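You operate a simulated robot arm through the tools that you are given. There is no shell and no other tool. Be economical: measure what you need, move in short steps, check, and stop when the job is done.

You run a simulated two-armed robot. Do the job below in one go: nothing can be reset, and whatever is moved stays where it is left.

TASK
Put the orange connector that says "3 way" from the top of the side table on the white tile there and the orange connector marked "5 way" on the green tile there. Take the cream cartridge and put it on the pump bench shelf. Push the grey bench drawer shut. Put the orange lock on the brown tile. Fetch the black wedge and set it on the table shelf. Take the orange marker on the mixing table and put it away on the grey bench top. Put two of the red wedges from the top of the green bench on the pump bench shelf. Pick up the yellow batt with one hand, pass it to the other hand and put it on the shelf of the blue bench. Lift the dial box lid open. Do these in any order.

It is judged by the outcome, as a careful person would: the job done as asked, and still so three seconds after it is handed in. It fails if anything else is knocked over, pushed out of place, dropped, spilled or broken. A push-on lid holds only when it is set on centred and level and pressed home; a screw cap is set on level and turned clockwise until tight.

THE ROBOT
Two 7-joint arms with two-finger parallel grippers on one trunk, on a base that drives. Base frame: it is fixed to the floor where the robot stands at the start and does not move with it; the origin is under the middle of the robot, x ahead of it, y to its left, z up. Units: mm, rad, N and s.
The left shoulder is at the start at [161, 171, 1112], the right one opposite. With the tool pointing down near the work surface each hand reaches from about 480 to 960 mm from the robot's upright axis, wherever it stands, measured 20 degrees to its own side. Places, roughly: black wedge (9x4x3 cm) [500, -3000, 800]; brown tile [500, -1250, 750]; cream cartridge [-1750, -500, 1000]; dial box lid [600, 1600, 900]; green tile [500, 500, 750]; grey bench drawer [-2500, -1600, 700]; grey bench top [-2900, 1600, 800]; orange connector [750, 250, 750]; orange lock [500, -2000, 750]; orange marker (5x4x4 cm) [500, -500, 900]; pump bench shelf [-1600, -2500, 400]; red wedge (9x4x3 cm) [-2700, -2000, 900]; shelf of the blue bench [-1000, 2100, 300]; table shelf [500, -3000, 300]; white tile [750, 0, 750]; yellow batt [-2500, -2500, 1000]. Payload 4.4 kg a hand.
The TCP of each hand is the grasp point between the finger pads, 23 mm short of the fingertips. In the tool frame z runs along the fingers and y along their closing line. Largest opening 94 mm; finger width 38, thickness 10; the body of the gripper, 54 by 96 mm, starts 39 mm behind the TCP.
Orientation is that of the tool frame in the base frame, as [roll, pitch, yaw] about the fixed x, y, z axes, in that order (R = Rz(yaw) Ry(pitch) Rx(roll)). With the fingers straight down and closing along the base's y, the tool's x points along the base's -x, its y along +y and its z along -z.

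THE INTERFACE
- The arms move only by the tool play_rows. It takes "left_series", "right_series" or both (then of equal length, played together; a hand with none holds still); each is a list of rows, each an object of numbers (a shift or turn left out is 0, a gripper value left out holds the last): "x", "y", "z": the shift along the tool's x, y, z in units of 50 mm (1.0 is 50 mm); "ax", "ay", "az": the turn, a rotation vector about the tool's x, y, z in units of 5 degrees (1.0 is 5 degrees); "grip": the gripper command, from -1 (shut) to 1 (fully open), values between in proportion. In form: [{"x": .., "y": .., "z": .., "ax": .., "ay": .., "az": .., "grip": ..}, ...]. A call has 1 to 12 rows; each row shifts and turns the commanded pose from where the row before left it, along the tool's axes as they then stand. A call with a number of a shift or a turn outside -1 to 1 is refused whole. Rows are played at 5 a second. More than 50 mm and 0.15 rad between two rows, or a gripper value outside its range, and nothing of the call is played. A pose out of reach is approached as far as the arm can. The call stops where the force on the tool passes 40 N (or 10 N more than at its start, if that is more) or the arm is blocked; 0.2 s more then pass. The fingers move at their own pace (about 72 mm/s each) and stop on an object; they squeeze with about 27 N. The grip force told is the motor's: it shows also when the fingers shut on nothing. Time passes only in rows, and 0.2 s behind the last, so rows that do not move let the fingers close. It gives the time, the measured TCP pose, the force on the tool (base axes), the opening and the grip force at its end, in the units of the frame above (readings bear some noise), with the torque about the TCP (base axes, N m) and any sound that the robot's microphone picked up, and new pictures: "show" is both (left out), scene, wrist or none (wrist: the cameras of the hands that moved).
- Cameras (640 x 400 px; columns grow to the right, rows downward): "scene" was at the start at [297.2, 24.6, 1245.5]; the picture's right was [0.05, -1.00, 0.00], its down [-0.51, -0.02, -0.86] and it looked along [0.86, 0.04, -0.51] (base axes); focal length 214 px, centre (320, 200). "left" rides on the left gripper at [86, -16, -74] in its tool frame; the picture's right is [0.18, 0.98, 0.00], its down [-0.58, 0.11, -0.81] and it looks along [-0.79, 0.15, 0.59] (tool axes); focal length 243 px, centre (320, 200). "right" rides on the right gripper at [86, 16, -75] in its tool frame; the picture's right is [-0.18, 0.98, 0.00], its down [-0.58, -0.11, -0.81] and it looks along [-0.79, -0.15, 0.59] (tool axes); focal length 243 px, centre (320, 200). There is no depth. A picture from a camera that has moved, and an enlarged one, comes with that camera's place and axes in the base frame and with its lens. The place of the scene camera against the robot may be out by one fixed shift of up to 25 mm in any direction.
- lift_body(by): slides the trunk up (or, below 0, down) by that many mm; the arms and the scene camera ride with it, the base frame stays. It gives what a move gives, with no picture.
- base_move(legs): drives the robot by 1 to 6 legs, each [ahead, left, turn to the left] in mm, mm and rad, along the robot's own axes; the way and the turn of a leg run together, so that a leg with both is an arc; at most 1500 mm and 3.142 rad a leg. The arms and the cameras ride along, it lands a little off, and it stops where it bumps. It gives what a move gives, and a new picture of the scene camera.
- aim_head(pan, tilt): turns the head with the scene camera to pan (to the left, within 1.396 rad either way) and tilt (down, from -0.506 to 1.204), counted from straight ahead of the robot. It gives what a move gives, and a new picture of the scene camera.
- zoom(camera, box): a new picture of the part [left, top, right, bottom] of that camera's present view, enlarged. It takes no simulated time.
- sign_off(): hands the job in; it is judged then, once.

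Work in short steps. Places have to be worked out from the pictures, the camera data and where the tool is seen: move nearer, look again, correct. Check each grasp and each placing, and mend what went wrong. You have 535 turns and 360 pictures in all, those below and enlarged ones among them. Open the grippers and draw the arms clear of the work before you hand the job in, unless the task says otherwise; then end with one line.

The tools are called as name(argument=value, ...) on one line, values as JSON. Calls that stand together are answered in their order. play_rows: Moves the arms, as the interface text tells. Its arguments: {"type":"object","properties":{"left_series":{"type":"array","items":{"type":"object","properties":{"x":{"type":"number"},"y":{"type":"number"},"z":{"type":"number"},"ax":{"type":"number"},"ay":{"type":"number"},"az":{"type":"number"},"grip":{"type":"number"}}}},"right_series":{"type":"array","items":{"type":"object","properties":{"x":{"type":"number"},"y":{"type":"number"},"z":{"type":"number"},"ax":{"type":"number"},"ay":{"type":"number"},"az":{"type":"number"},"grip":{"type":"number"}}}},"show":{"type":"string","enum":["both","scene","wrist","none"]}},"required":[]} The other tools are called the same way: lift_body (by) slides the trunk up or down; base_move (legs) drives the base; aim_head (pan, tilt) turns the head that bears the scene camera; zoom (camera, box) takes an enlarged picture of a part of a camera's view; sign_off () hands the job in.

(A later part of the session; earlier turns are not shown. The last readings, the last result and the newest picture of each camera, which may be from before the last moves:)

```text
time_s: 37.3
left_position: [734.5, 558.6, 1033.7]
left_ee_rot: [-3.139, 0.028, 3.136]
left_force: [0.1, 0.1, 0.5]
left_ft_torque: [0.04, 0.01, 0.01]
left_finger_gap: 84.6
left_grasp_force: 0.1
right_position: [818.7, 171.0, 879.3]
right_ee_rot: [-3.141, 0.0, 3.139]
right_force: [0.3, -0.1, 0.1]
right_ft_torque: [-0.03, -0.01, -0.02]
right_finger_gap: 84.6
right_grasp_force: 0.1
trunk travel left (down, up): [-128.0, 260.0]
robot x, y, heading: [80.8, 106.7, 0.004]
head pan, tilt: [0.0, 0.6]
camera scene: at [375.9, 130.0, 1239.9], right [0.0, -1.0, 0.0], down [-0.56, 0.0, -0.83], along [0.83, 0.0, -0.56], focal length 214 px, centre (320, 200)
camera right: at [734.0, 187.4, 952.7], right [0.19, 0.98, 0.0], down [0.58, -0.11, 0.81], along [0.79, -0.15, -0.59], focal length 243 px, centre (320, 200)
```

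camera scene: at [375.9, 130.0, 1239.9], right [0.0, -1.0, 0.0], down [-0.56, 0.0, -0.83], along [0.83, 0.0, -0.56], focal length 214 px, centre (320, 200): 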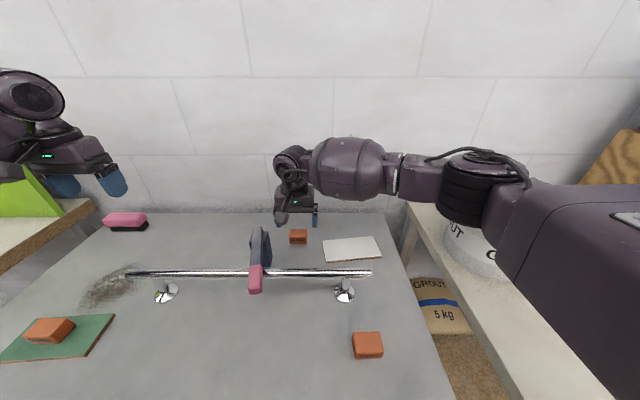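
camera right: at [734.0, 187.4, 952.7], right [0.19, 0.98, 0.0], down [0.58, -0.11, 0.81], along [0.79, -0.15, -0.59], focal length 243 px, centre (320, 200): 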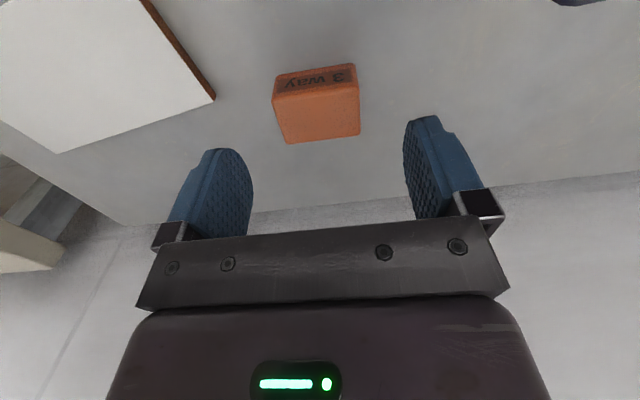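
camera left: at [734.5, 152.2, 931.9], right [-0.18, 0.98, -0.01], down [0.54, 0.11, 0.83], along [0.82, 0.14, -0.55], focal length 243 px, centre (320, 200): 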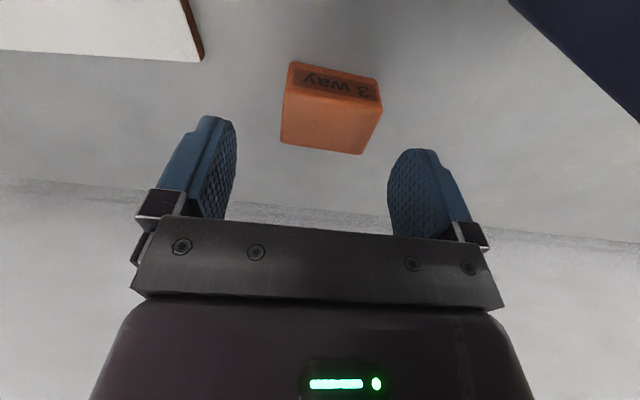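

It's aligned on (818, 170). I'll descend to 828 and close, checking before the lift.

play_rows(right_series=[{"z": 0.4}, {"z": 0.4}, {"z": 0.22}, {}, {"grip": -1}, {"grip": -1}, {"grip": -1}, {"grip": -1}], show="wrist")

```text
time_s: 39.1
left_position: [736.3, 559.8, 1033.7]
left_ee_rot: [-3.139, 0.027, 3.137]
left_force: [0.5, 0.5, -0.4]
left_ft_torque: [0.0, 0.02, -0.02]
left_finger_gap: 85.0
left_grasp_force: 0.1
right_position: [819.6, 171.6, 828.2]
right_ee_rot: [3.139, 0.0, 3.138]
right_force: [0.3, -0.6, 0.2]
right_ft_torque: [0.01, -0.01, 0.03]
right_finger_gap: 49.1
right_grasp_force: 27.1
trunk travel left (down, up): [-128.0, 260.0]
robot x, y, heading: [82.8, 112.2, -0.003]
head pan, tilt: [0.0, 0.6]
camera right: at [734.8, 187.5, 902.5], right [0.19, 0.98, 0.0], down [0.58, -0.11, 0.81], along [0.79, -0.15, -0.59], focal length 243 px, centre (320, 200)
```

right: 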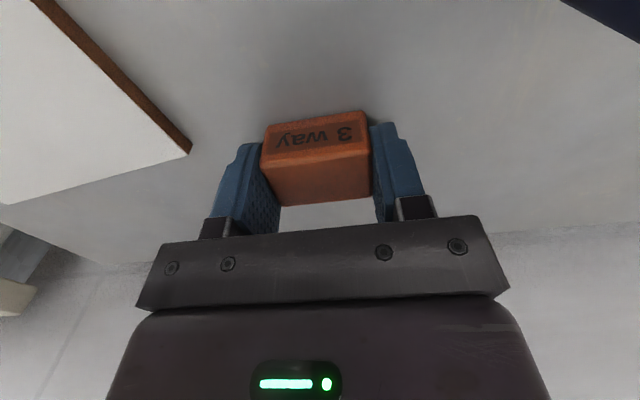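

The 3-way is held at 49 mm. The white tile's centre works out to about (778, 33), so I'll lift, carry over, and lower to just above it.

play_rows(right_series=[{"z": -0.8}, {"z": -0.8}, {"x": 0.25, "y": -0.85}, {"x": 0.25, "y": -0.85}, {"x": 0.25, "y": -0.85}, {"x": 0.07, "y": -0.22}, {}, {"z": 0.6}, {"z": 0.6}, {}], show="both")

```text
time_s: 41.3
left_position: [734.5, 560.2, 1033.4]
left_ee_rot: [-3.139, 0.028, 3.136]
left_force: [-0.3, 0.8, 0.7]
left_ft_torque: [0.0, 0.04, 0.02]
left_finger_gap: 84.7
left_grasp_force: 0.0
right_position: [778.8, 33.6, 848.9]
right_ee_rot: [3.141, -0.001, 3.14]
right_force: [0.1, 0.2, 0.0]
right_ft_torque: [-0.01, -0.01, -0.04]
right_finger_gap: 49.2
right_grasp_force: 26.8
trunk travel left (down, up): [-128.0, 260.0]
robot x, y, heading: [79.4, 107.9, -0.0]
head pan, tilt: [0.0, 0.6]
camera scene: at [376.1, 130.1, 1239.8], right [0.0, -1.0, 0.0], down [-0.56, 0.0, -0.83], along [0.83, 0.0, -0.56], focal length 214 px, centre (320, 200)
camera right: at [695.1, 50.4, 923.0], right [0.19, 0.98, 0.0], down [0.58, -0.11, 0.81], along [0.79, -0.15, -0.59], focal length 243 px, centre (320, 200)
```

scene: 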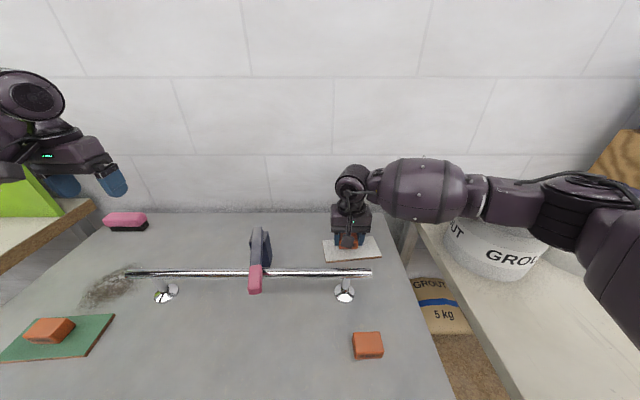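
right: 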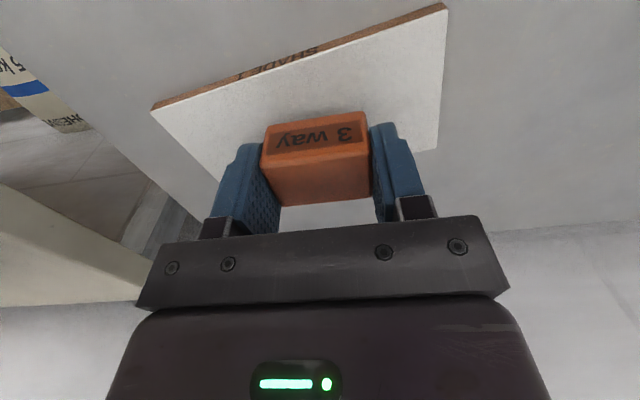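

It's centred on the white tile. I'll lower the last 11 mm in small steps until contact.

play_rows(right_series=[{"z": 0.07}, {"z": 0.07}, {"z": 0.06}, {"z": 0.03}, {}], show="none")

```text
time_s: 42.5
left_position: [735.2, 560.6, 1033.4]
left_ee_rot: [-3.137, 0.027, 3.136]
left_force: [0.3, 0.4, -0.4]
left_ft_torque: [0.02, -0.02, 0.01]
left_finger_gap: 84.6
left_grasp_force: 0.1
right_position: [778.7, 32.5, 837.9]
right_ee_rot: [3.141, 0.0, 3.137]
right_force: [0.2, -0.5, 0.5]
right_ft_torque: [-0.03, 0.0, 0.04]
right_finger_gap: 49.1
right_grasp_force: 27.2
trunk travel left (down, up): [-128.0, 260.0]
robot x, y, heading: [82.3, 111.2, -0.005]
head pan, tilt: [0.0, 0.6]
```

There's no contact yet, so a little further.

play_rows(right_series=[{"z": 0.03}, {"z": 0.03}, {}], show="none")

```text
time_s: 43.3
left_position: [732.5, 559.0, 1034.4]
left_ee_rot: [-3.137, 0.028, 3.135]
left_force: [0.3, 0.7, 0.1]
left_ft_torque: [0.01, 0.0, 0.01]
left_finger_gap: 84.5
left_grasp_force: 0.0
right_position: [779.1, 33.6, 838.2]
right_ee_rot: [3.14, 0.005, 3.137]
right_force: [1.4, 0.0, 16.8]
right_ft_torque: [-0.08, 0.05, 0.02]
right_finger_gap: 49.3
right_grasp_force: 26.7
trunk travel left (down, up): [-128.0, 260.0]
robot x, y, heading: [80.7, 110.0, -0.005]
head pan, tilt: [0.0, 0.6]
```

Contact at 17 N. I'll release and rise straight up.

play_rows(right_series=[{"grip": 0.4}, {"grip": 0.4}, {"grip": 0.4}, {"z": -0.6}, {"z": -0.8}, {"z": -0.8}, {"z": -0.8}, {}], show="both")

```text
time_s: 45.1
left_position: [734.7, 558.1, 1031.9]
left_ee_rot: [-3.138, 0.028, 3.136]
left_force: [0.5, 0.4, 0.0]
left_ft_torque: [0.0, 0.06, 0.04]
left_finger_gap: 84.6
left_grasp_force: 0.1
right_position: [778.6, 32.3, 985.0]
right_ee_rot: [-3.141, -0.001, 3.137]
right_force: [-0.3, -0.7, -0.3]
right_ft_torque: [-0.03, -0.01, -0.01]
right_finger_gap: 65.8
right_grasp_force: 0.0
trunk travel left (down, up): [-128.0, 260.0]
robot x, y, heading: [81.4, 109.0, 0.001]
head pan, tilt: [0.0, 0.6]
camera scene: at [377.1, 130.0, 1239.2], right [0.0, -1.0, 0.0], down [-0.57, 0.0, -0.82], along [0.82, 0.0, -0.57], focal length 214 px, centre (320, 200)
camera right: at [694.5, 47.8, 1059.3], right [0.19, 0.98, 0.0], down [0.58, -0.11, 0.81], along [0.79, -0.15, -0.59], focal length 243 px, centre (320, 200)
```

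scene: 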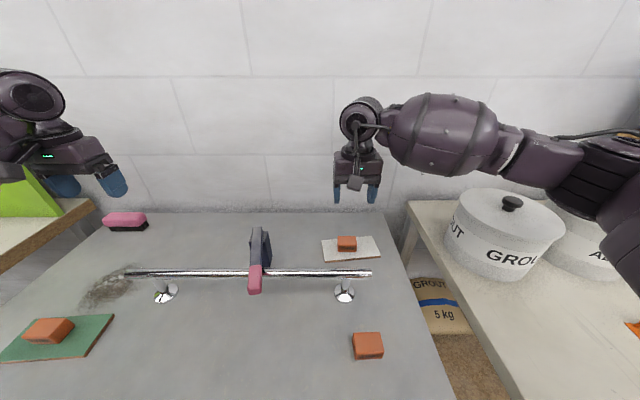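
right: 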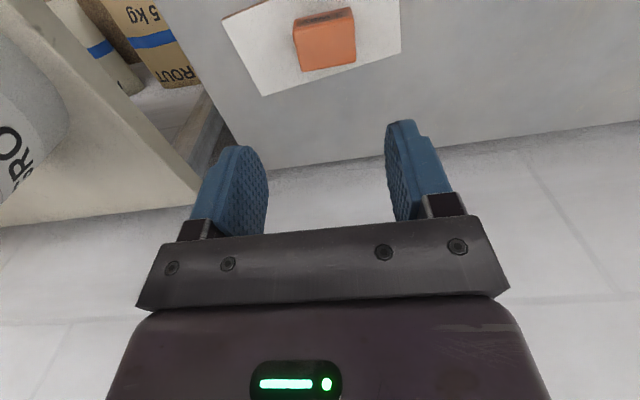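

The 3-way is on the white tile. Now for the displaced bar, I'll take a close zoom to work out its place.

zoom(camera="scene", box=[220, 210, 300, 310])

```text
4.00 times, centred on (260, 260) of scene
camera zoom: at [377.1, 130.0, 1239.2], right [0.0, -1.0, 0.0], down [-0.57, 0.0, -0.82], along [0.82, 0.0, -0.57], focal length 858 px, centre (560, -40)
```

zoom: 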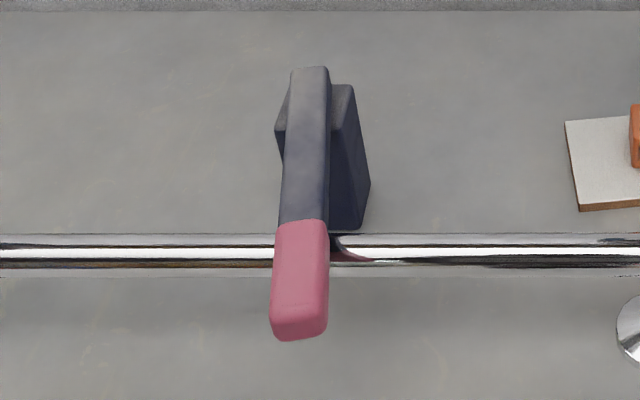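

The bar's pink end lies near (578, 217), z≈920, roughly 23 mm right of where it was. I'll bring the closed right hand to its right side at a safe height and look with the wrist camera.

play_rows(right_series=[{"x": 0.72, "y": 0.36, "grip": -1}, {"x": 0.72, "y": 0.36}, {"x": 0.72, "y": 0.36}, {"x": 0.72, "y": 0.36}, {"x": 0.72, "y": 0.36}, {}], show="both")

```text
time_s: 46.5
left_position: [734.9, 559.1, 1033.4]
left_ee_rot: [-3.137, 0.026, 3.135]
left_force: [0.0, -0.1, 0.0]
left_ft_torque: [0.04, -0.02, 0.0]
left_finger_gap: 84.5
left_grasp_force: 0.1
right_position: [598.6, 120.3, 984.2]
right_ee_rot: [3.14, -0.002, 3.14]
right_force: [0.2, -0.3, -0.5]
right_ft_torque: [0.0, -0.02, 0.06]
right_finger_gap: 0.2
right_grasp_force: 27.5
trunk travel left (down, up): [-128.0, 260.0]
robot x, y, heading: [80.3, 110.7, -0.001]
head pan, tilt: [0.0, 0.6]
camera scene: at [376.6, 129.8, 1239.5], right [0.0, -1.0, 0.0], down [-0.56, 0.0, -0.83], along [0.83, 0.0, -0.56], focal length 214 px, centre (320, 200)
camera right: at [513.6, 136.8, 1058.6], right [0.19, 0.98, 0.0], down [0.58, -0.11, 0.81], along [0.79, -0.15, -0.59], focal length 243 px, centre (320, 200)
```

scene: 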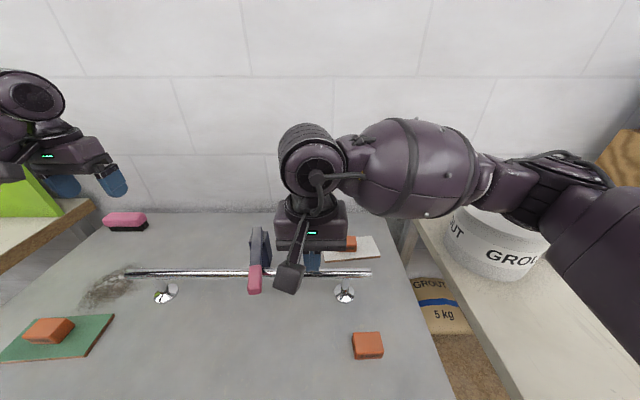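
right: 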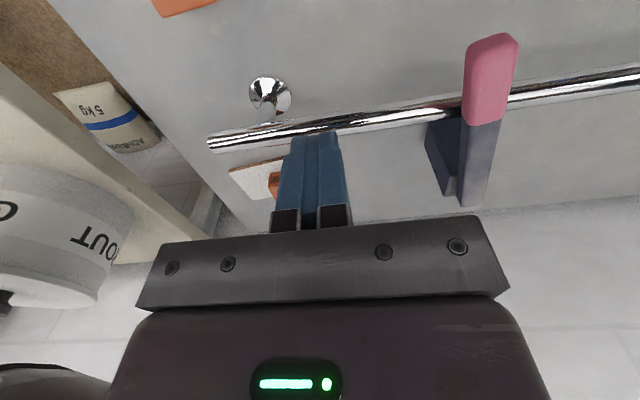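

From the wrist view, the bar's right side runs from (575, 196) to (717, 229). I'll lower to tip z≈905 in front of the rail, approach to y≈178, and look again.

play_rows(right_series=[{"x": 0.14}, {"z": 0.6}, {"z": 0.55}, {"y": 0.6}, {"y": 0.5}, {}], show="both")

```text
time_s: 47.9
left_position: [735.6, 558.4, 1032.8]
left_ee_rot: [-3.138, 0.028, 3.135]
left_force: [0.3, -0.4, -0.5]
left_ft_torque: [0.02, 0.03, -0.06]
left_finger_gap: 84.6
left_grasp_force: 0.1
right_position: [591.7, 177.0, 927.7]
right_ee_rot: [3.141, -0.003, 3.138]
right_force: [0.7, 0.1, -1.0]
right_ft_torque: [-0.03, 0.03, 0.03]
right_finger_gap: 0.0
right_grasp_force: 27.6
trunk travel left (down, up): [-128.0, 260.0]
robot x, y, heading: [80.6, 107.1, -0.004]
head pan, tilt: [0.0, 0.6]
camera scene: at [376.5, 129.8, 1239.6], right [0.0, -1.0, 0.0], down [-0.56, 0.0, -0.83], along [0.83, 0.0, -0.56], focal length 214 px, centre (320, 200)
camera right: at [506.5, 193.6, 1001.8], right [0.19, 0.98, 0.0], down [0.58, -0.11, 0.81], along [0.79, -0.15, -0.59], focal length 243 px, centre (320, 200)
```

scene: 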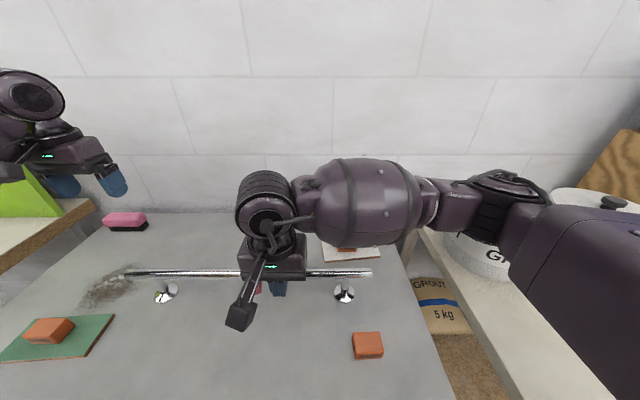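
right: 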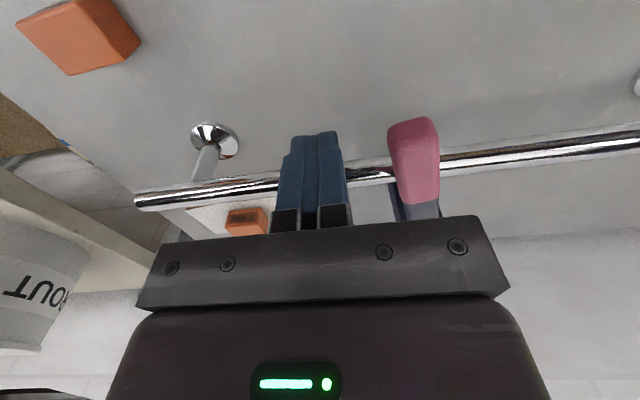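

Re-triangulating with the lower table puts the rail near z 880 and the bar around z 890–915. I'll lower the tip to about 889 and approach to just before contact.

play_rows(right_series=[{"z": 0.3}, {"y": 0.2}, {"y": 0.2}, {"y": 0.1}, {}], show="wrist")

```text
time_s: 49.1
left_position: [734.0, 558.9, 1033.7]
left_ee_rot: [-3.138, 0.027, 3.136]
left_force: [-0.1, -1.1, 0.4]
left_ft_torque: [0.0, 0.0, 0.01]
left_finger_gap: 84.7
left_grasp_force: 0.0
right_position: [591.4, 203.3, 912.3]
right_ee_rot: [-3.139, -0.002, 3.139]
right_force: [-0.5, -0.1, 0.3]
right_ft_torque: [0.01, -0.03, 0.01]
right_finger_gap: 0.1
right_grasp_force: 26.7
trunk travel left (down, up): [-128.0, 260.0]
robot x, y, heading: [85.3, 111.9, -0.005]
head pan, tilt: [0.0, 0.6]
camera right: at [507.1, 219.5, 986.3], right [0.19, 0.98, 0.0], down [0.58, -0.11, 0.81], along [0.79, -0.15, -0.59], focal length 243 px, centre (320, 200)
```

right: 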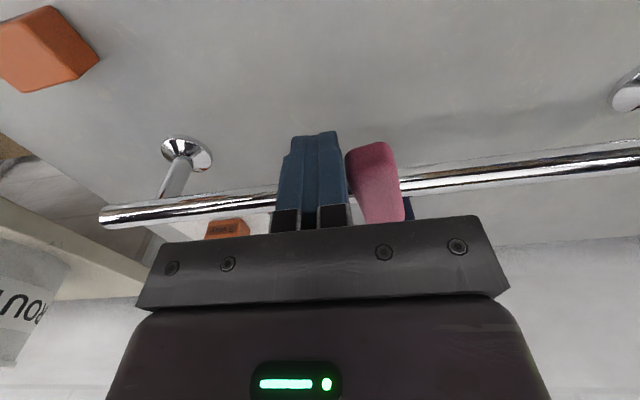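

It's about at contact. I'll push gently by 22 mm in small steps, then back off and compare.

play_rows(right_series=[{"y": 0.08}, {"y": 0.08}, {"y": 0.08}, {"y": 0.08}, {"y": 0.08}, {"y": 0.04}, {}], show="wrist")

```text
time_s: 50.7
left_position: [735.0, 558.7, 1033.9]
left_ee_rot: [-3.138, 0.029, 3.136]
left_force: [0.7, -0.1, -0.4]
left_ft_torque: [0.03, 0.0, 0.0]
left_finger_gap: 84.5
left_grasp_force: 0.1
right_position: [592.0, 224.7, 913.1]
right_ee_rot: [-3.141, -0.001, 3.138]
right_force: [0.3, 0.0, -0.2]
right_ft_torque: [0.02, -0.01, 0.01]
right_finger_gap: 0.1
right_grasp_force: 27.0
trunk travel left (down, up): [-128.0, 260.0]
robot x, y, heading: [83.2, 109.1, -0.006]
head pan, tilt: [0.0, 0.6]
camera right: at [507.0, 241.6, 986.0], right [0.19, 0.98, 0.0], down [0.58, -0.11, 0.81], along [0.79, -0.15, -0.59], focal length 243 px, centre (320, 200)
```

right: 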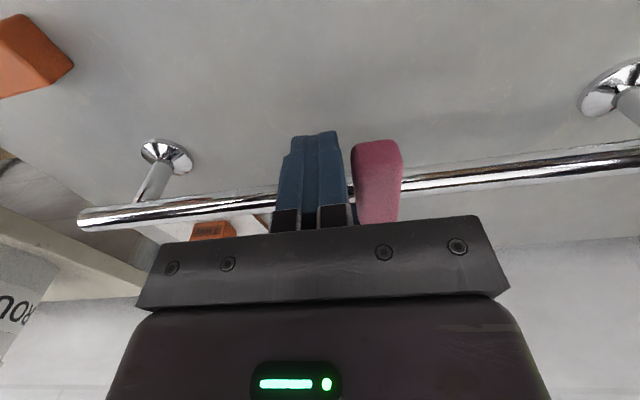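

The bar moved freely. I'll back off, rise, and view it.

play_rows(right_series=[{"y": -0.5}, {"y": -0.9}, {"y": -0.9, "z": -0.3}, {"z": -0.9}, {"y": -0.9}, {}], show="none")

zoom(camera="scene", box=[220, 210, 300, 310])

```text
time_s: 52.1
left_position: [733.6, 560.2, 1033.8]
left_ee_rot: [-3.137, 0.026, 3.135]
left_force: [-0.3, 0.2, -0.1]
left_ft_torque: [0.0, 0.02, -0.01]
left_finger_gap: 84.8
left_grasp_force: 0.1
right_position: [591.5, 66.3, 973.3]
right_ee_rot: [-3.141, -0.002, 3.141]
right_force: [-0.1, 0.5, 0.2]
right_ft_torque: [0.0, 0.0, 0.01]
right_finger_gap: 0.0
right_grasp_force: 27.0
trunk travel left (down, up): [-128.0, 260.0]
robot x, y, heading: [80.4, 109.0, -0.005]
head pan, tilt: [0.0, 0.6]
```

```text
4.00 times, centred on (260, 260) of scene
camera zoom: at [376.5, 130.9, 1239.5], right [0.0, -1.0, 0.0], down [-0.56, 0.0, -0.83], along [0.83, 0.0, -0.56], focal length 858 px, centre (560, -40)
```

zoom: 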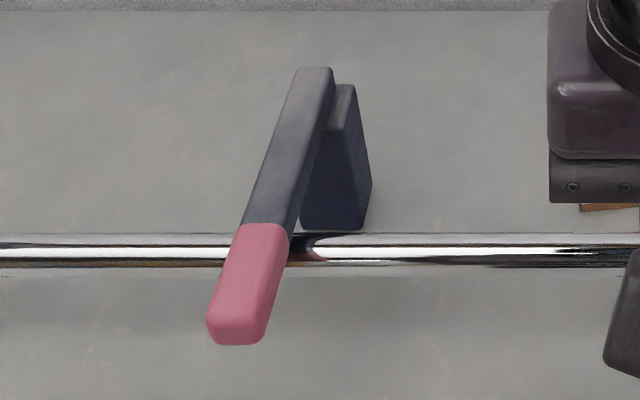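

The bar is back in its original line, so that's mended. Next is the dial box lid around (600, 1600). I'll back off from the table and look to the left before driving.

base_move(legs=[[-430, 0, 0]])

aim_head(pan=1.2, tilt=0.45)

```text
time_s: 54.7
left_position: [307.2, 560.6, 1032.5]
left_ee_rot: [-3.137, 0.027, 3.139]
left_force: [0.6, 0.3, 0.0]
left_ft_torque: [0.01, -0.02, -0.01]
left_finger_gap: 84.5
left_grasp_force: 0.1
right_position: [166.3, 69.9, 973.2]
right_ee_rot: [3.141, -0.001, -3.141]
right_force: [0.8, 0.3, -0.6]
right_ft_torque: [-0.02, 0.02, -0.01]
right_finger_gap: 0.0
right_grasp_force: 26.9
trunk travel left (down, up): [-128.0, 260.0]
robot x, y, heading: [-343.0, 110.5, -0.002]
head pan, tilt: [0.0, 0.6]
camera scene: at [-49.1, 131.5, 1239.6], right [0.0, -1.0, 0.0], down [-0.56, 0.0, -0.83], along [0.83, 0.0, -0.56], focal length 214 px, centre (320, 200)
```

scene: 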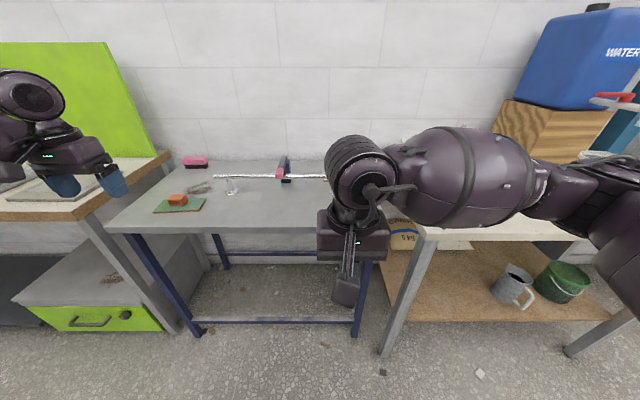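

```text
time_s: 56.1
left_position: [307.8, 561.3, 1032.6]
left_ee_rot: [-3.137, 0.028, 3.14]
left_force: [-0.2, 0.0, -0.6]
left_ft_torque: [-0.04, -0.02, -0.04]
left_finger_gap: 84.6
left_grasp_force: 0.1
right_position: [166.9, 69.4, 973.7]
right_ee_rot: [-3.14, -0.002, 3.139]
right_force: [0.1, 0.3, 0.5]
right_ft_torque: [-0.02, 0.0, 0.0]
right_finger_gap: 0.1
right_grasp_force: 26.6
trunk travel left (down, up): [-128.0, 260.0]
robot x, y, heading: [-347.4, 109.2, -0.001]
head pan, tilt: [1.201, 0.45]
camera scene: at [-103.9, 217.1, 1253.1], right [0.93, -0.36, 0.0], down [-0.16, -0.41, -0.9], along [0.33, 0.84, -0.44], focal length 214 px, centre (320, 200)
```

scene: 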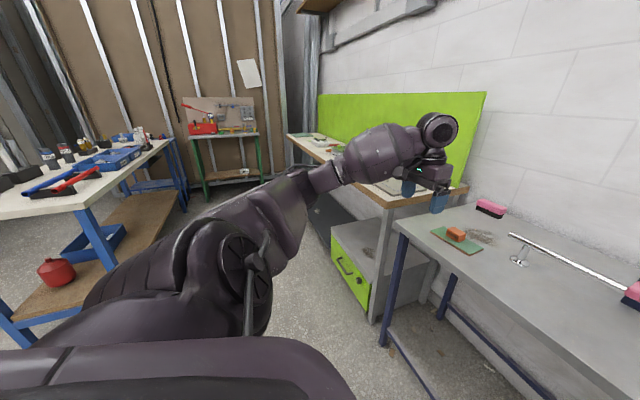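

There's an aisle leading left between the blue bench (edge at x≈-640) and the front benches. I'll tuck the left hand in, then drive left along x≈-220.

play_rows(left_series=[{"x": 0.9, "z": -0.3}, {"x": 0.9, "z": -0.3}, {"x": 0.9, "z": -0.3}, {"x": 0.8, "y": -0.3}, {"y": -0.9}, {"y": -0.6}, {}], show="none")

base_move(legs=[[120, 0, 0], [0, 1000, 0]])

```text
time_s: 57.7
left_position: [133.9, 470.3, 1074.5]
left_ee_rot: [-3.139, 0.028, 3.138]
left_force: [0.5, 0.3, 0.7]
left_ft_torque: [-0.04, 0.0, 0.01]
left_finger_gap: 84.8
left_grasp_force: 0.1
right_position: [166.8, 67.6, 973.6]
right_ee_rot: [3.142, -0.002, -3.139]
right_force: [0.0, 1.1, -0.6]
right_ft_torque: [0.02, 0.01, 0.03]
right_finger_gap: 0.0
right_grasp_force: 26.6
trunk travel left (down, up): [-128.0, 260.0]
robot x, y, heading: [-344.4, 111.7, 0.004]
head pan, tilt: [1.201, 0.45]
```

```text
time_s: 67.6
left_position: [252.6, 1465.3, 1074.7]
left_ee_rot: [-3.138, 0.028, 3.137]
left_force: [0.7, -0.1, 0.0]
left_ft_torque: [0.02, 0.0, 0.01]
left_finger_gap: 84.8
left_grasp_force: 0.1
right_position: [283.9, 1061.8, 973.0]
right_ee_rot: [3.141, -0.002, 3.139]
right_force: [0.7, -0.3, -0.2]
right_ft_torque: [-0.02, 0.0, 0.01]
right_finger_gap: 0.0
right_grasp_force: 27.5
trunk travel left (down, up): [-128.0, 260.0]
robot x, y, heading: [-223.4, 1109.5, -0.001]
head pan, tilt: [1.201, 0.45]
camera scene: at [14.4, 1212.2, 1253.1], right [0.93, -0.36, 0.0], down [-0.16, -0.41, -0.9], along [0.33, 0.84, -0.44], focal length 214 px, centre (320, 200)
```

scene: 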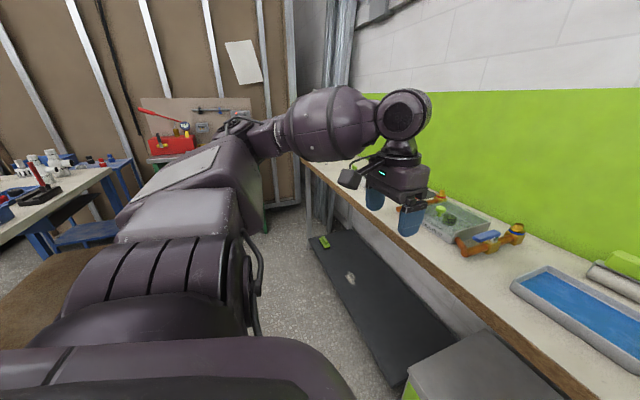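

The dial box appears around (610, 1590). I'll aim the head at it.

base_move(legs=[[0, 260, 0]])

aim_head(pan=0.2, tilt=0.5)

```text
time_s: 70.5
left_position: [253.3, 1719.5, 1074.7]
left_ee_rot: [-3.137, 0.029, 3.135]
left_force: [0.1, -0.1, 0.1]
left_ft_torque: [0.04, 0.04, 0.03]
left_finger_gap: 84.5
left_grasp_force: 0.0
right_position: [286.0, 1316.4, 973.5]
right_ee_rot: [3.141, -0.002, 3.137]
right_force: [0.2, 0.7, -0.3]
right_ft_torque: [-0.02, 0.01, 0.0]
right_finger_gap: 0.0
right_grasp_force: 26.5
trunk travel left (down, up): [-128.0, 260.0]
robot x, y, heading: [-225.1, 1361.6, 0.001]
head pan, tilt: [1.201, 0.45]
camera scene: at [15.5, 1467.9, 1253.1], right [0.93, -0.37, 0.0], down [-0.16, -0.41, -0.9], along [0.33, 0.84, -0.44], focal length 214 px, centre (320, 200)
```

scene: 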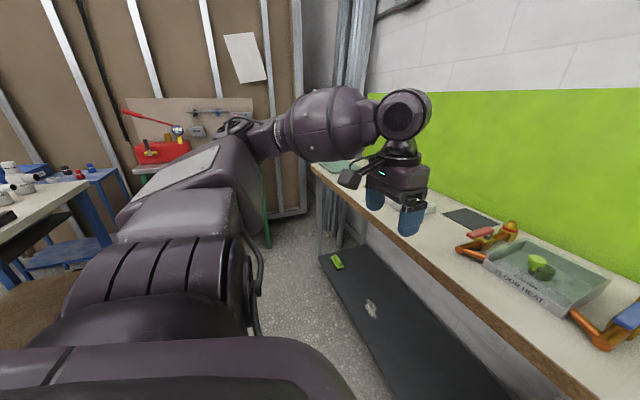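

```text
time_s: 71.7
left_position: [254.9, 1719.1, 1074.6]
left_ee_rot: [-3.137, 0.029, 3.133]
left_force: [-0.7, 0.1, -0.6]
left_ft_torque: [0.01, 0.01, 0.0]
left_finger_gap: 84.9
left_grasp_force: 0.0
right_position: [285.0, 1317.1, 973.7]
right_ee_rot: [3.141, -0.001, 3.137]
right_force: [-0.2, 0.3, -0.7]
right_ft_torque: [-0.02, -0.03, -0.01]
right_finger_gap: 0.2
right_grasp_force: 26.8
trunk travel left (down, up): [-128.0, 260.0]
robot x, y, heading: [-223.9, 1361.8, -0.005]
head pan, tilt: [0.201, 0.499]
camera scene: at [71.1, 1399.9, 1248.7], right [0.2, -0.98, 0.0], down [-0.47, -0.09, -0.88], along [0.86, 0.17, -0.48], focal length 214 px, centre (320, 200)
```

scene: 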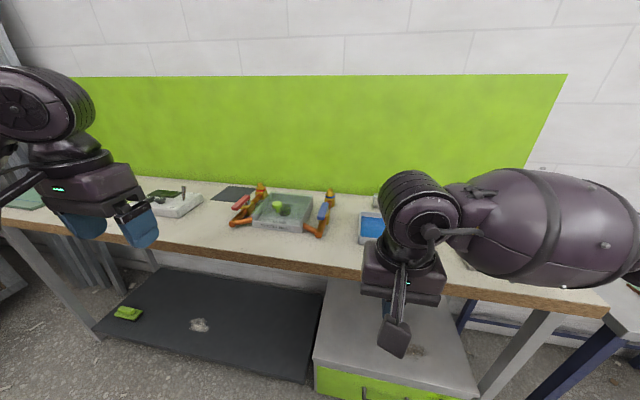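

There are several things on this bench. I'll zoom to find the dial box.

zoom(camera="scene", box=[140, 160, 240, 230])

zoom(camera="scene", box=[220, 170, 350, 250])

```text
5.71 times, centred on (190, 195) of scene
camera zoom: at [71.1, 1399.9, 1248.7], right [0.2, -0.98, 0.0], down [-0.47, -0.09, -0.88], along [0.86, 0.17, -0.48], focal length 1226 px, centre (1063, 229)
```

zoom: 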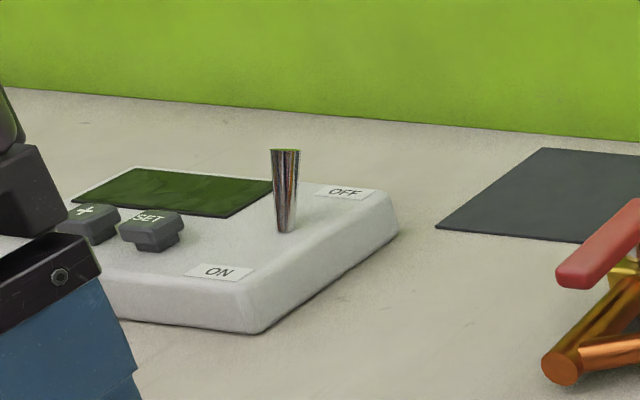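

```text
4.92 times, centred on (285, 210) of scene
camera zoom: at [71.1, 1399.9, 1248.7], right [0.2, -0.98, 0.0], down [-0.47, -0.09, -0.88], along [0.86, 0.17, -0.48], focal length 1056 px, centre (492, 151)
```

zoom: 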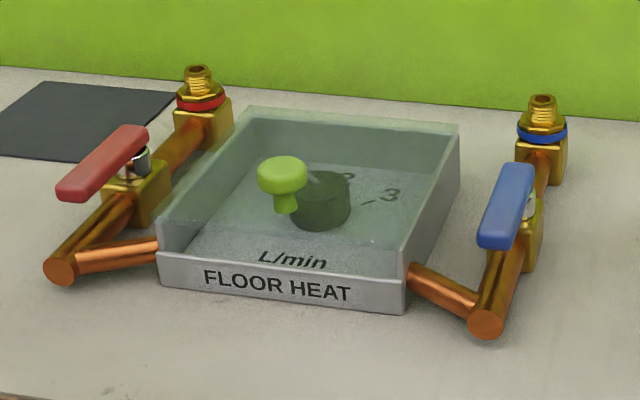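

The "FLOOR HEAT" box with a dial under a clear lid and a green knob is the dial box. I'll drive 150 mm ahead and put the left hand over the knob to look.

base_move(legs=[[150, 100, 0]])

play_rows(left_series=[{"x": -0.5, "y": -0.8}, {"x": -0.5, "y": -0.8}, {"x": -0.4, "y": -0.8}, {"y": -0.8}, {"ay": -0.3}, {"ay": -0.25}, {}], show="wrist")

```text
time_s: 73.3
left_position: [408.1, 1818.0, 1074.7]
left_ee_rot: [-3.138, 0.027, 3.134]
left_force: [-0.1, 0.0, -0.8]
left_ft_torque: [0.04, 0.03, -0.01]
left_finger_gap: 84.7
left_grasp_force: 0.0
right_position: [437.3, 1417.1, 972.9]
right_ee_rot: [-3.141, -0.002, 3.134]
right_force: [0.7, 0.7, -0.1]
right_ft_torque: [0.02, 0.02, 0.02]
right_finger_gap: 0.0
right_grasp_force: 27.4
trunk travel left (down, up): [-128.0, 260.0]
robot x, y, heading: [-73.8, 1463.2, -0.006]
head pan, tilt: [0.201, 0.499]
camera scene: at [223.1, 1500.2, 1248.6], right [0.19, -0.98, 0.0], down [-0.47, -0.09, -0.88], along [0.86, 0.17, -0.48], focal length 214 px, centre (320, 200)
```

scene: 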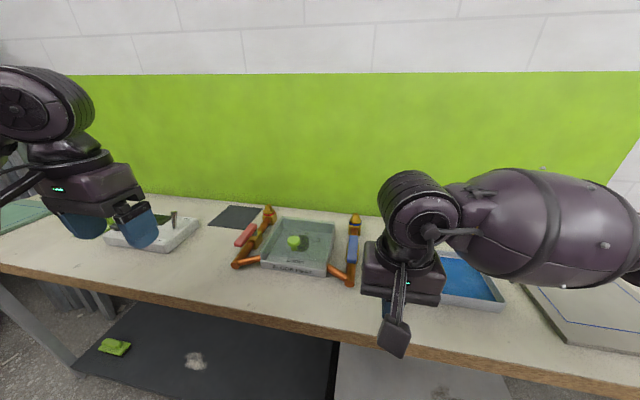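

```text
time_s: 74.9
left_position: [475.5, 1659.8, 1077.7]
left_ee_rot: [-3.139, 0.074, 3.131]
left_force: [0.1, 1.2, -0.5]
left_ft_torque: [-0.01, -0.01, 0.02]
left_finger_gap: 84.3
left_grasp_force: 0.1
right_position: [436.9, 1416.3, 974.0]
right_ee_rot: [3.141, -0.003, 3.136]
right_force: [-0.4, -0.3, 0.4]
right_ft_torque: [-0.03, -0.01, 0.01]
right_finger_gap: 0.2
right_grasp_force: 27.4
trunk travel left (down, up): [-128.0, 260.0]
robot x, y, heading: [-71.6, 1460.4, -0.011]
head pan, tilt: [0.201, 0.499]
camera left: at [382.9, 1644.7, 1145.4], right [-0.17, 0.98, -0.02], down [0.52, 0.11, 0.85], along [0.84, 0.14, -0.53], focal length 243 px, centre (320, 200)
```

left: 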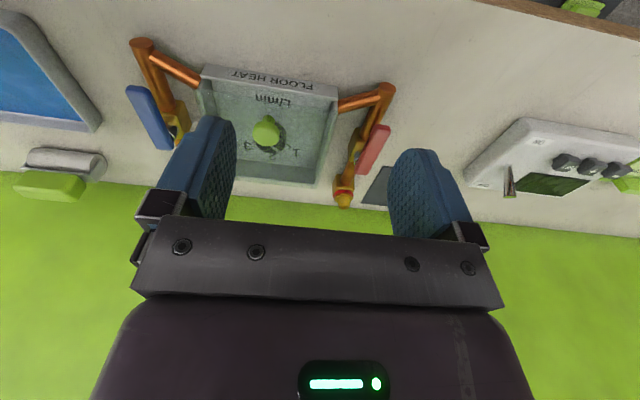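

Triangulation puts the knob at about (587, 1614, 930), near the lid's front, so the hinge should be at the back. I'll level the left tool and move over it at z≈1000 for a closer look.

play_rows(left_series=[{"ay": 0.85}, {"x": -0.74, "y": -0.3, "z": 0.5}, {"x": -0.74, "y": -0.3, "z": 0.5}, {"x": -0.74, "y": -0.3, "z": 0.5, "grip": 0}, {}, {}], show="wrist")

zoom(camera="scene", box=[230, 190, 370, 300])

```text
time_s: 76.3
left_position: [558.4, 1632.0, 1024.6]
left_ee_rot: [-3.137, 0.0, 3.133]
left_force: [0.5, -0.3, -0.6]
left_ft_torque: [0.0, 0.03, 0.01]
left_finger_gap: 47.3
left_grasp_force: 0.1
left hand out of reach, approached as far as the arm can: row 4
right_position: [436.7, 1416.1, 973.5]
right_ee_rot: [3.141, -0.001, 3.135]
right_force: [1.1, -1.1, -0.8]
right_ft_torque: [0.02, -0.02, -0.02]
right_finger_gap: 0.1
right_grasp_force: 27.0
trunk travel left (down, up): [-128.0, 260.0]
robot x, y, heading: [-74.3, 1462.4, -0.01]
head pan, tilt: [0.201, 0.499]
camera left: at [472.3, 1616.4, 1098.8], right [-0.18, 0.98, 0.0], down [0.58, 0.11, 0.81], along [0.79, 0.14, -0.59], focal length 243 px, centre (320, 200)
```

left: 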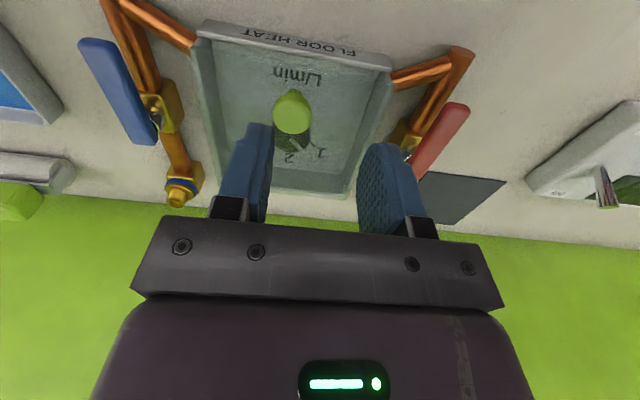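

```text
3.64 times, centred on (300, 245) of scene
camera zoom: at [223.2, 1500.0, 1248.5], right [0.19, -0.98, 0.0], down [-0.47, -0.09, -0.88], along [0.86, 0.17, -0.48], focal length 780 px, centre (393, 36)
```

zoom: 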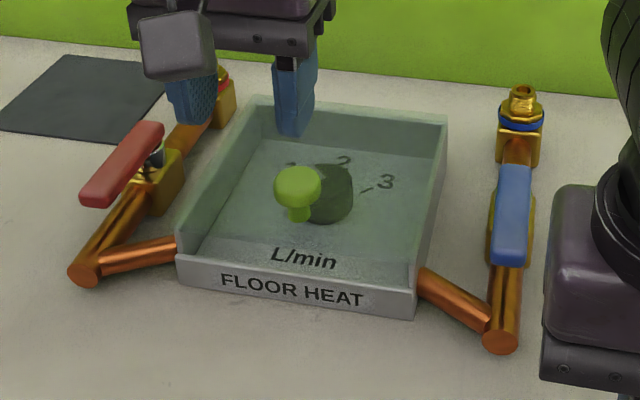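

The knob is confirmed at (587, 1614). I'll continue in small moves to get above it at z≈985.

play_rows(left_series=[{"x": -0.3, "y": -0.18, "z": 0.2}, {"x": -0.28, "y": -0.18, "z": 0.3}, {"z": 0.3}, {}], show="both")

```text
time_s: 77.3
left_position: [560.0, 1632.4, 1003.8]
left_ee_rot: [-3.138, 0.005, 3.132]
left_force: [0.2, 0.6, 0.0]
left_ft_torque: [0.0, -0.01, -0.02]
left_finger_gap: 46.8
left_grasp_force: 0.1
left hand out of reach, approached as far as the arm can: row 1, 2
right_position: [435.6, 1415.5, 973.0]
right_ee_rot: [3.142, -0.001, 3.134]
right_force: [-0.1, 0.1, 1.3]
right_ft_torque: [0.01, -0.03, -0.05]
right_finger_gap: 0.0
right_grasp_force: 27.0
trunk travel left (down, up): [-128.0, 260.0]
robot x, y, heading: [-72.9, 1462.2, -0.009]
head pan, tilt: [0.201, 0.499]
camera scene: at [221.9, 1499.4, 1249.0], right [0.19, -0.98, 0.0], down [-0.47, -0.09, -0.88], along [0.86, 0.17, -0.48], focal length 214 px, centre (320, 200)
camera left: at [473.0, 1617.7, 1077.5], right [-0.18, 0.98, 0.0], down [0.58, 0.11, 0.81], along [0.8, 0.14, -0.59], focal length 243 px, centre (320, 200)
```

scene: 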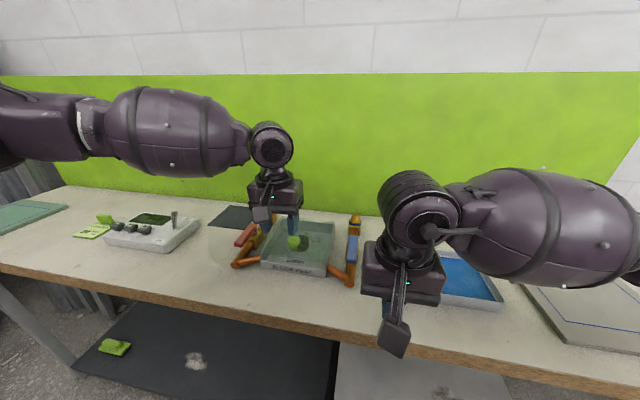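
left: 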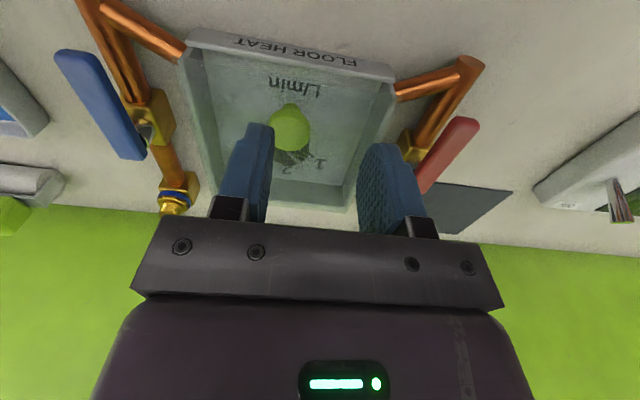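

The left arm is at a joint limit toward the right. I'll shift the base 110 mm right so the knob sits more on the left arm's own side.

base_move(legs=[[0, -110, 0]])

play_rows(left_series=[{"x": -0.27, "y": 0.6}, {"x": -0.27, "y": 0.6}, {"y": 0.62}, {}], show="wrist")

```text
time_s: 78.9
left_position: [559.7, 1518.8, 1003.6]
left_ee_rot: [-3.138, 0.004, 3.13]
left_force: [-0.2, 0.2, 0.5]
left_ft_torque: [0.02, -0.01, 0.0]
left_finger_gap: 47.1
left_grasp_force: 0.0
right_position: [435.1, 1302.9, 974.2]
right_ee_rot: [3.141, -0.003, 3.131]
right_force: [0.8, -0.4, -0.3]
right_ft_torque: [0.0, -0.02, -0.01]
right_finger_gap: 0.0
right_grasp_force: 27.4
trunk travel left (down, up): [-128.0, 260.0]
robot x, y, heading: [-75.7, 1351.2, -0.011]
head pan, tilt: [0.201, 0.499]
camera scene: at [221.8, 1386.9, 1248.7], right [0.19, -0.98, 0.0], down [-0.47, -0.09, -0.88], along [0.86, 0.17, -0.48], focal length 214 px, centre (320, 200)
```

scene: 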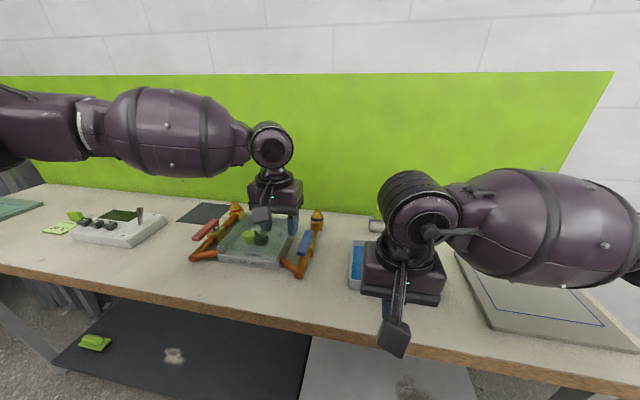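

```text
time_s: 79.9
left_position: [589.1, 1609.6, 999.5]
left_ee_rot: [-3.138, 0.001, 3.13]
left_force: [-0.5, 0.6, 0.0]
left_ft_torque: [0.0, 0.04, 0.01]
left_finger_gap: 47.1
left_grasp_force: 0.0
right_position: [434.5, 1303.1, 972.9]
right_ee_rot: [-3.141, -0.001, 3.131]
right_force: [-0.7, -0.6, 0.0]
right_ft_torque: [0.0, 0.03, 0.03]
right_finger_gap: 0.1
right_grasp_force: 26.7
trunk travel left (down, up): [-128.0, 260.0]
robot x, y, heading: [-76.6, 1349.6, -0.01]
head pan, tilt: [0.201, 0.499]
camera left: at [500.7, 1595.0, 1074.5], right [-0.17, 0.98, 0.0], down [0.58, 0.11, 0.81], along [0.79, 0.14, -0.59], focal length 243 px, centre (320, 200)
```

left: 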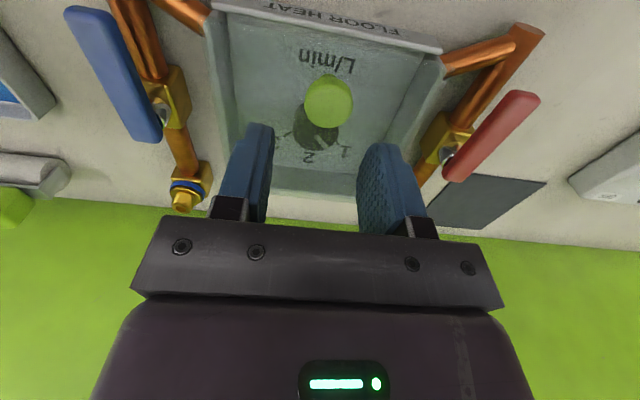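

The knob head is at about (590, 1615, 927). I'll come down straddling it to TCP z≈945 and check.

play_rows(left_series=[{"y": 0.12, "grip": 0.1}, {"z": 0.4}, {"z": 0.4}, {"z": 0.28}, {}], show="both")

```text
time_s: 81.1
left_position: [590.7, 1615.1, 947.3]
left_ee_rot: [-3.137, 0.002, 3.129]
left_force: [-0.6, 0.7, -0.2]
left_ft_torque: [-0.01, -0.03, -0.01]
left_finger_gap: 51.8
left_grasp_force: 0.0
right_position: [436.2, 1302.0, 972.1]
right_ee_rot: [3.141, 0.001, 3.13]
right_force: [-0.1, 0.0, 0.0]
right_ft_torque: [0.01, 0.01, 0.01]
right_finger_gap: 0.0
right_grasp_force: 26.7
trunk travel left (down, up): [-128.0, 260.0]
robot x, y, heading: [-75.9, 1350.0, -0.005]
head pan, tilt: [0.201, 0.499]
camera scene: at [221.6, 1387.3, 1248.8], right [0.19, -0.98, 0.0], down [-0.47, -0.09, -0.88], along [0.86, 0.17, -0.48], focal length 214 px, centre (320, 200)
camera left: at [502.1, 1601.2, 1021.1], right [-0.17, 0.98, 0.0], down [0.58, 0.11, 0.81], along [0.8, 0.14, -0.59], focal length 243 px, centre (320, 200)
```

scene: 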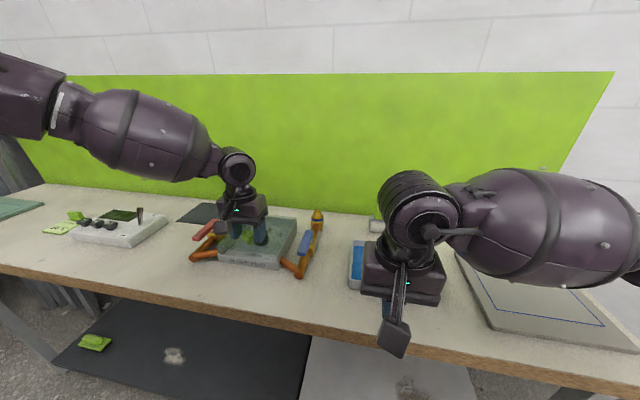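
left: 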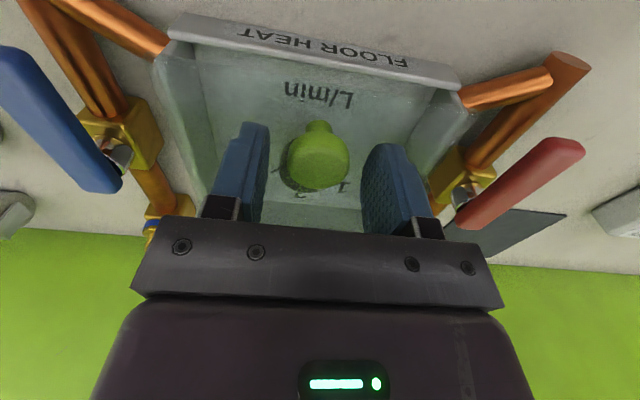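

The knob is centred between the fingers. I'll go down 9 mm more and close on it.

play_rows(left_series=[{"z": 0.1}, {"z": 0.08}, {}, {"grip": -1}, {"grip": -1}, {"grip": -1}], show="wrist")

```text
time_s: 82.5
left_position: [588.8, 1614.5, 939.5]
left_ee_rot: [-3.136, 0.002, 3.128]
left_force: [-1.1, -12.3, -2.0]
left_ft_torque: [-0.11, 0.16, -0.05]
left_finger_gap: 29.2
left_grasp_force: 44.6
right_position: [435.9, 1301.9, 973.1]
right_ee_rot: [3.141, -0.002, 3.13]
right_force: [0.1, -0.5, -0.7]
right_ft_torque: [0.01, -0.02, 0.0]
right_finger_gap: 0.0
right_grasp_force: 26.6
trunk travel left (down, up): [-128.0, 260.0]
robot x, y, heading: [-76.2, 1351.1, -0.011]
head pan, tilt: [0.201, 0.499]
camera left: at [502.1, 1599.9, 1013.4], right [-0.17, 0.99, 0.0], down [0.58, 0.1, 0.81], along [0.8, 0.14, -0.59], focal length 243 px, centre (320, 200)
```

left: 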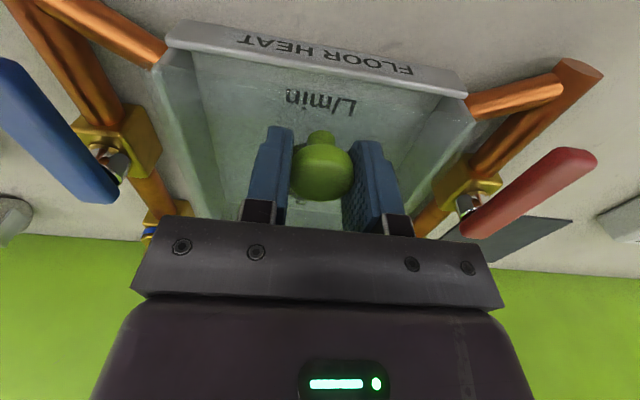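

The knob is gripped (29 mm). Assuming a hinge at the back edge (x≈715), I'll lift along a 20° arc, tilting the tool a little with it, and check.

play_rows(left_series=[{"y": -0.02, "x": -0.062, "z": -0.22, "ay": 0.6}, {"x": -0.069, "z": -0.216, "ay": 0.6}, {"x": -0.078, "z": -0.213, "ay": 0.6}, {"x": -0.086, "z": -0.212, "ay": 0.6}, {}], show="both")

```text
time_s: 83.7
left_position: [607.4, 1613.2, 982.0]
left_ee_rot: [-3.139, -0.211, 3.13]
left_force: [-7.8, -4.6, -7.0]
left_ft_torque: [0.04, 1.11, 0.03]
left_finger_gap: 28.9
left_grasp_force: 45.1
right_position: [436.3, 1302.2, 973.1]
right_ee_rot: [3.141, -0.003, 3.129]
right_force: [0.3, 0.7, -0.5]
right_ft_torque: [0.0, 0.02, -0.01]
right_finger_gap: 0.2
right_grasp_force: 26.6
trunk travel left (down, up): [-128.0, 260.0]
robot x, y, heading: [-72.4, 1353.2, -0.006]
head pan, tilt: [0.201, 0.499]
camera scene: at [221.8, 1387.1, 1248.7], right [0.19, -0.98, 0.0], down [-0.47, -0.09, -0.88], along [0.86, 0.17, -0.48], focal length 214 px, centre (320, 200)
camera left: at [536.9, 1599.4, 1072.6], right [-0.17, 0.98, 0.04], down [0.74, 0.1, 0.67], along [0.65, 0.14, -0.74], focal length 243 px, centre (320, 200)
```

scene: 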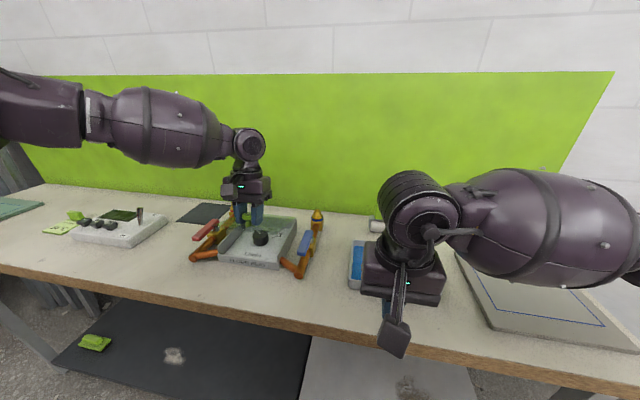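
left: 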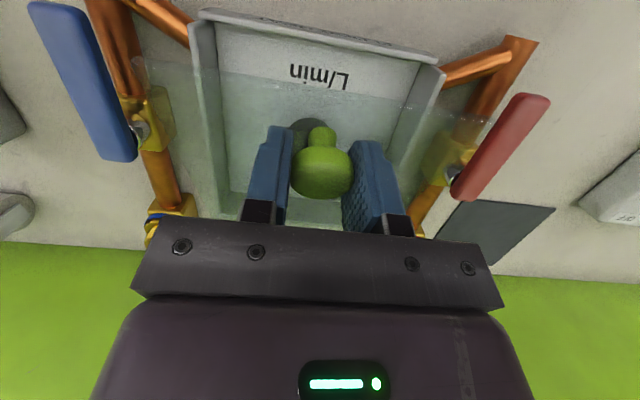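

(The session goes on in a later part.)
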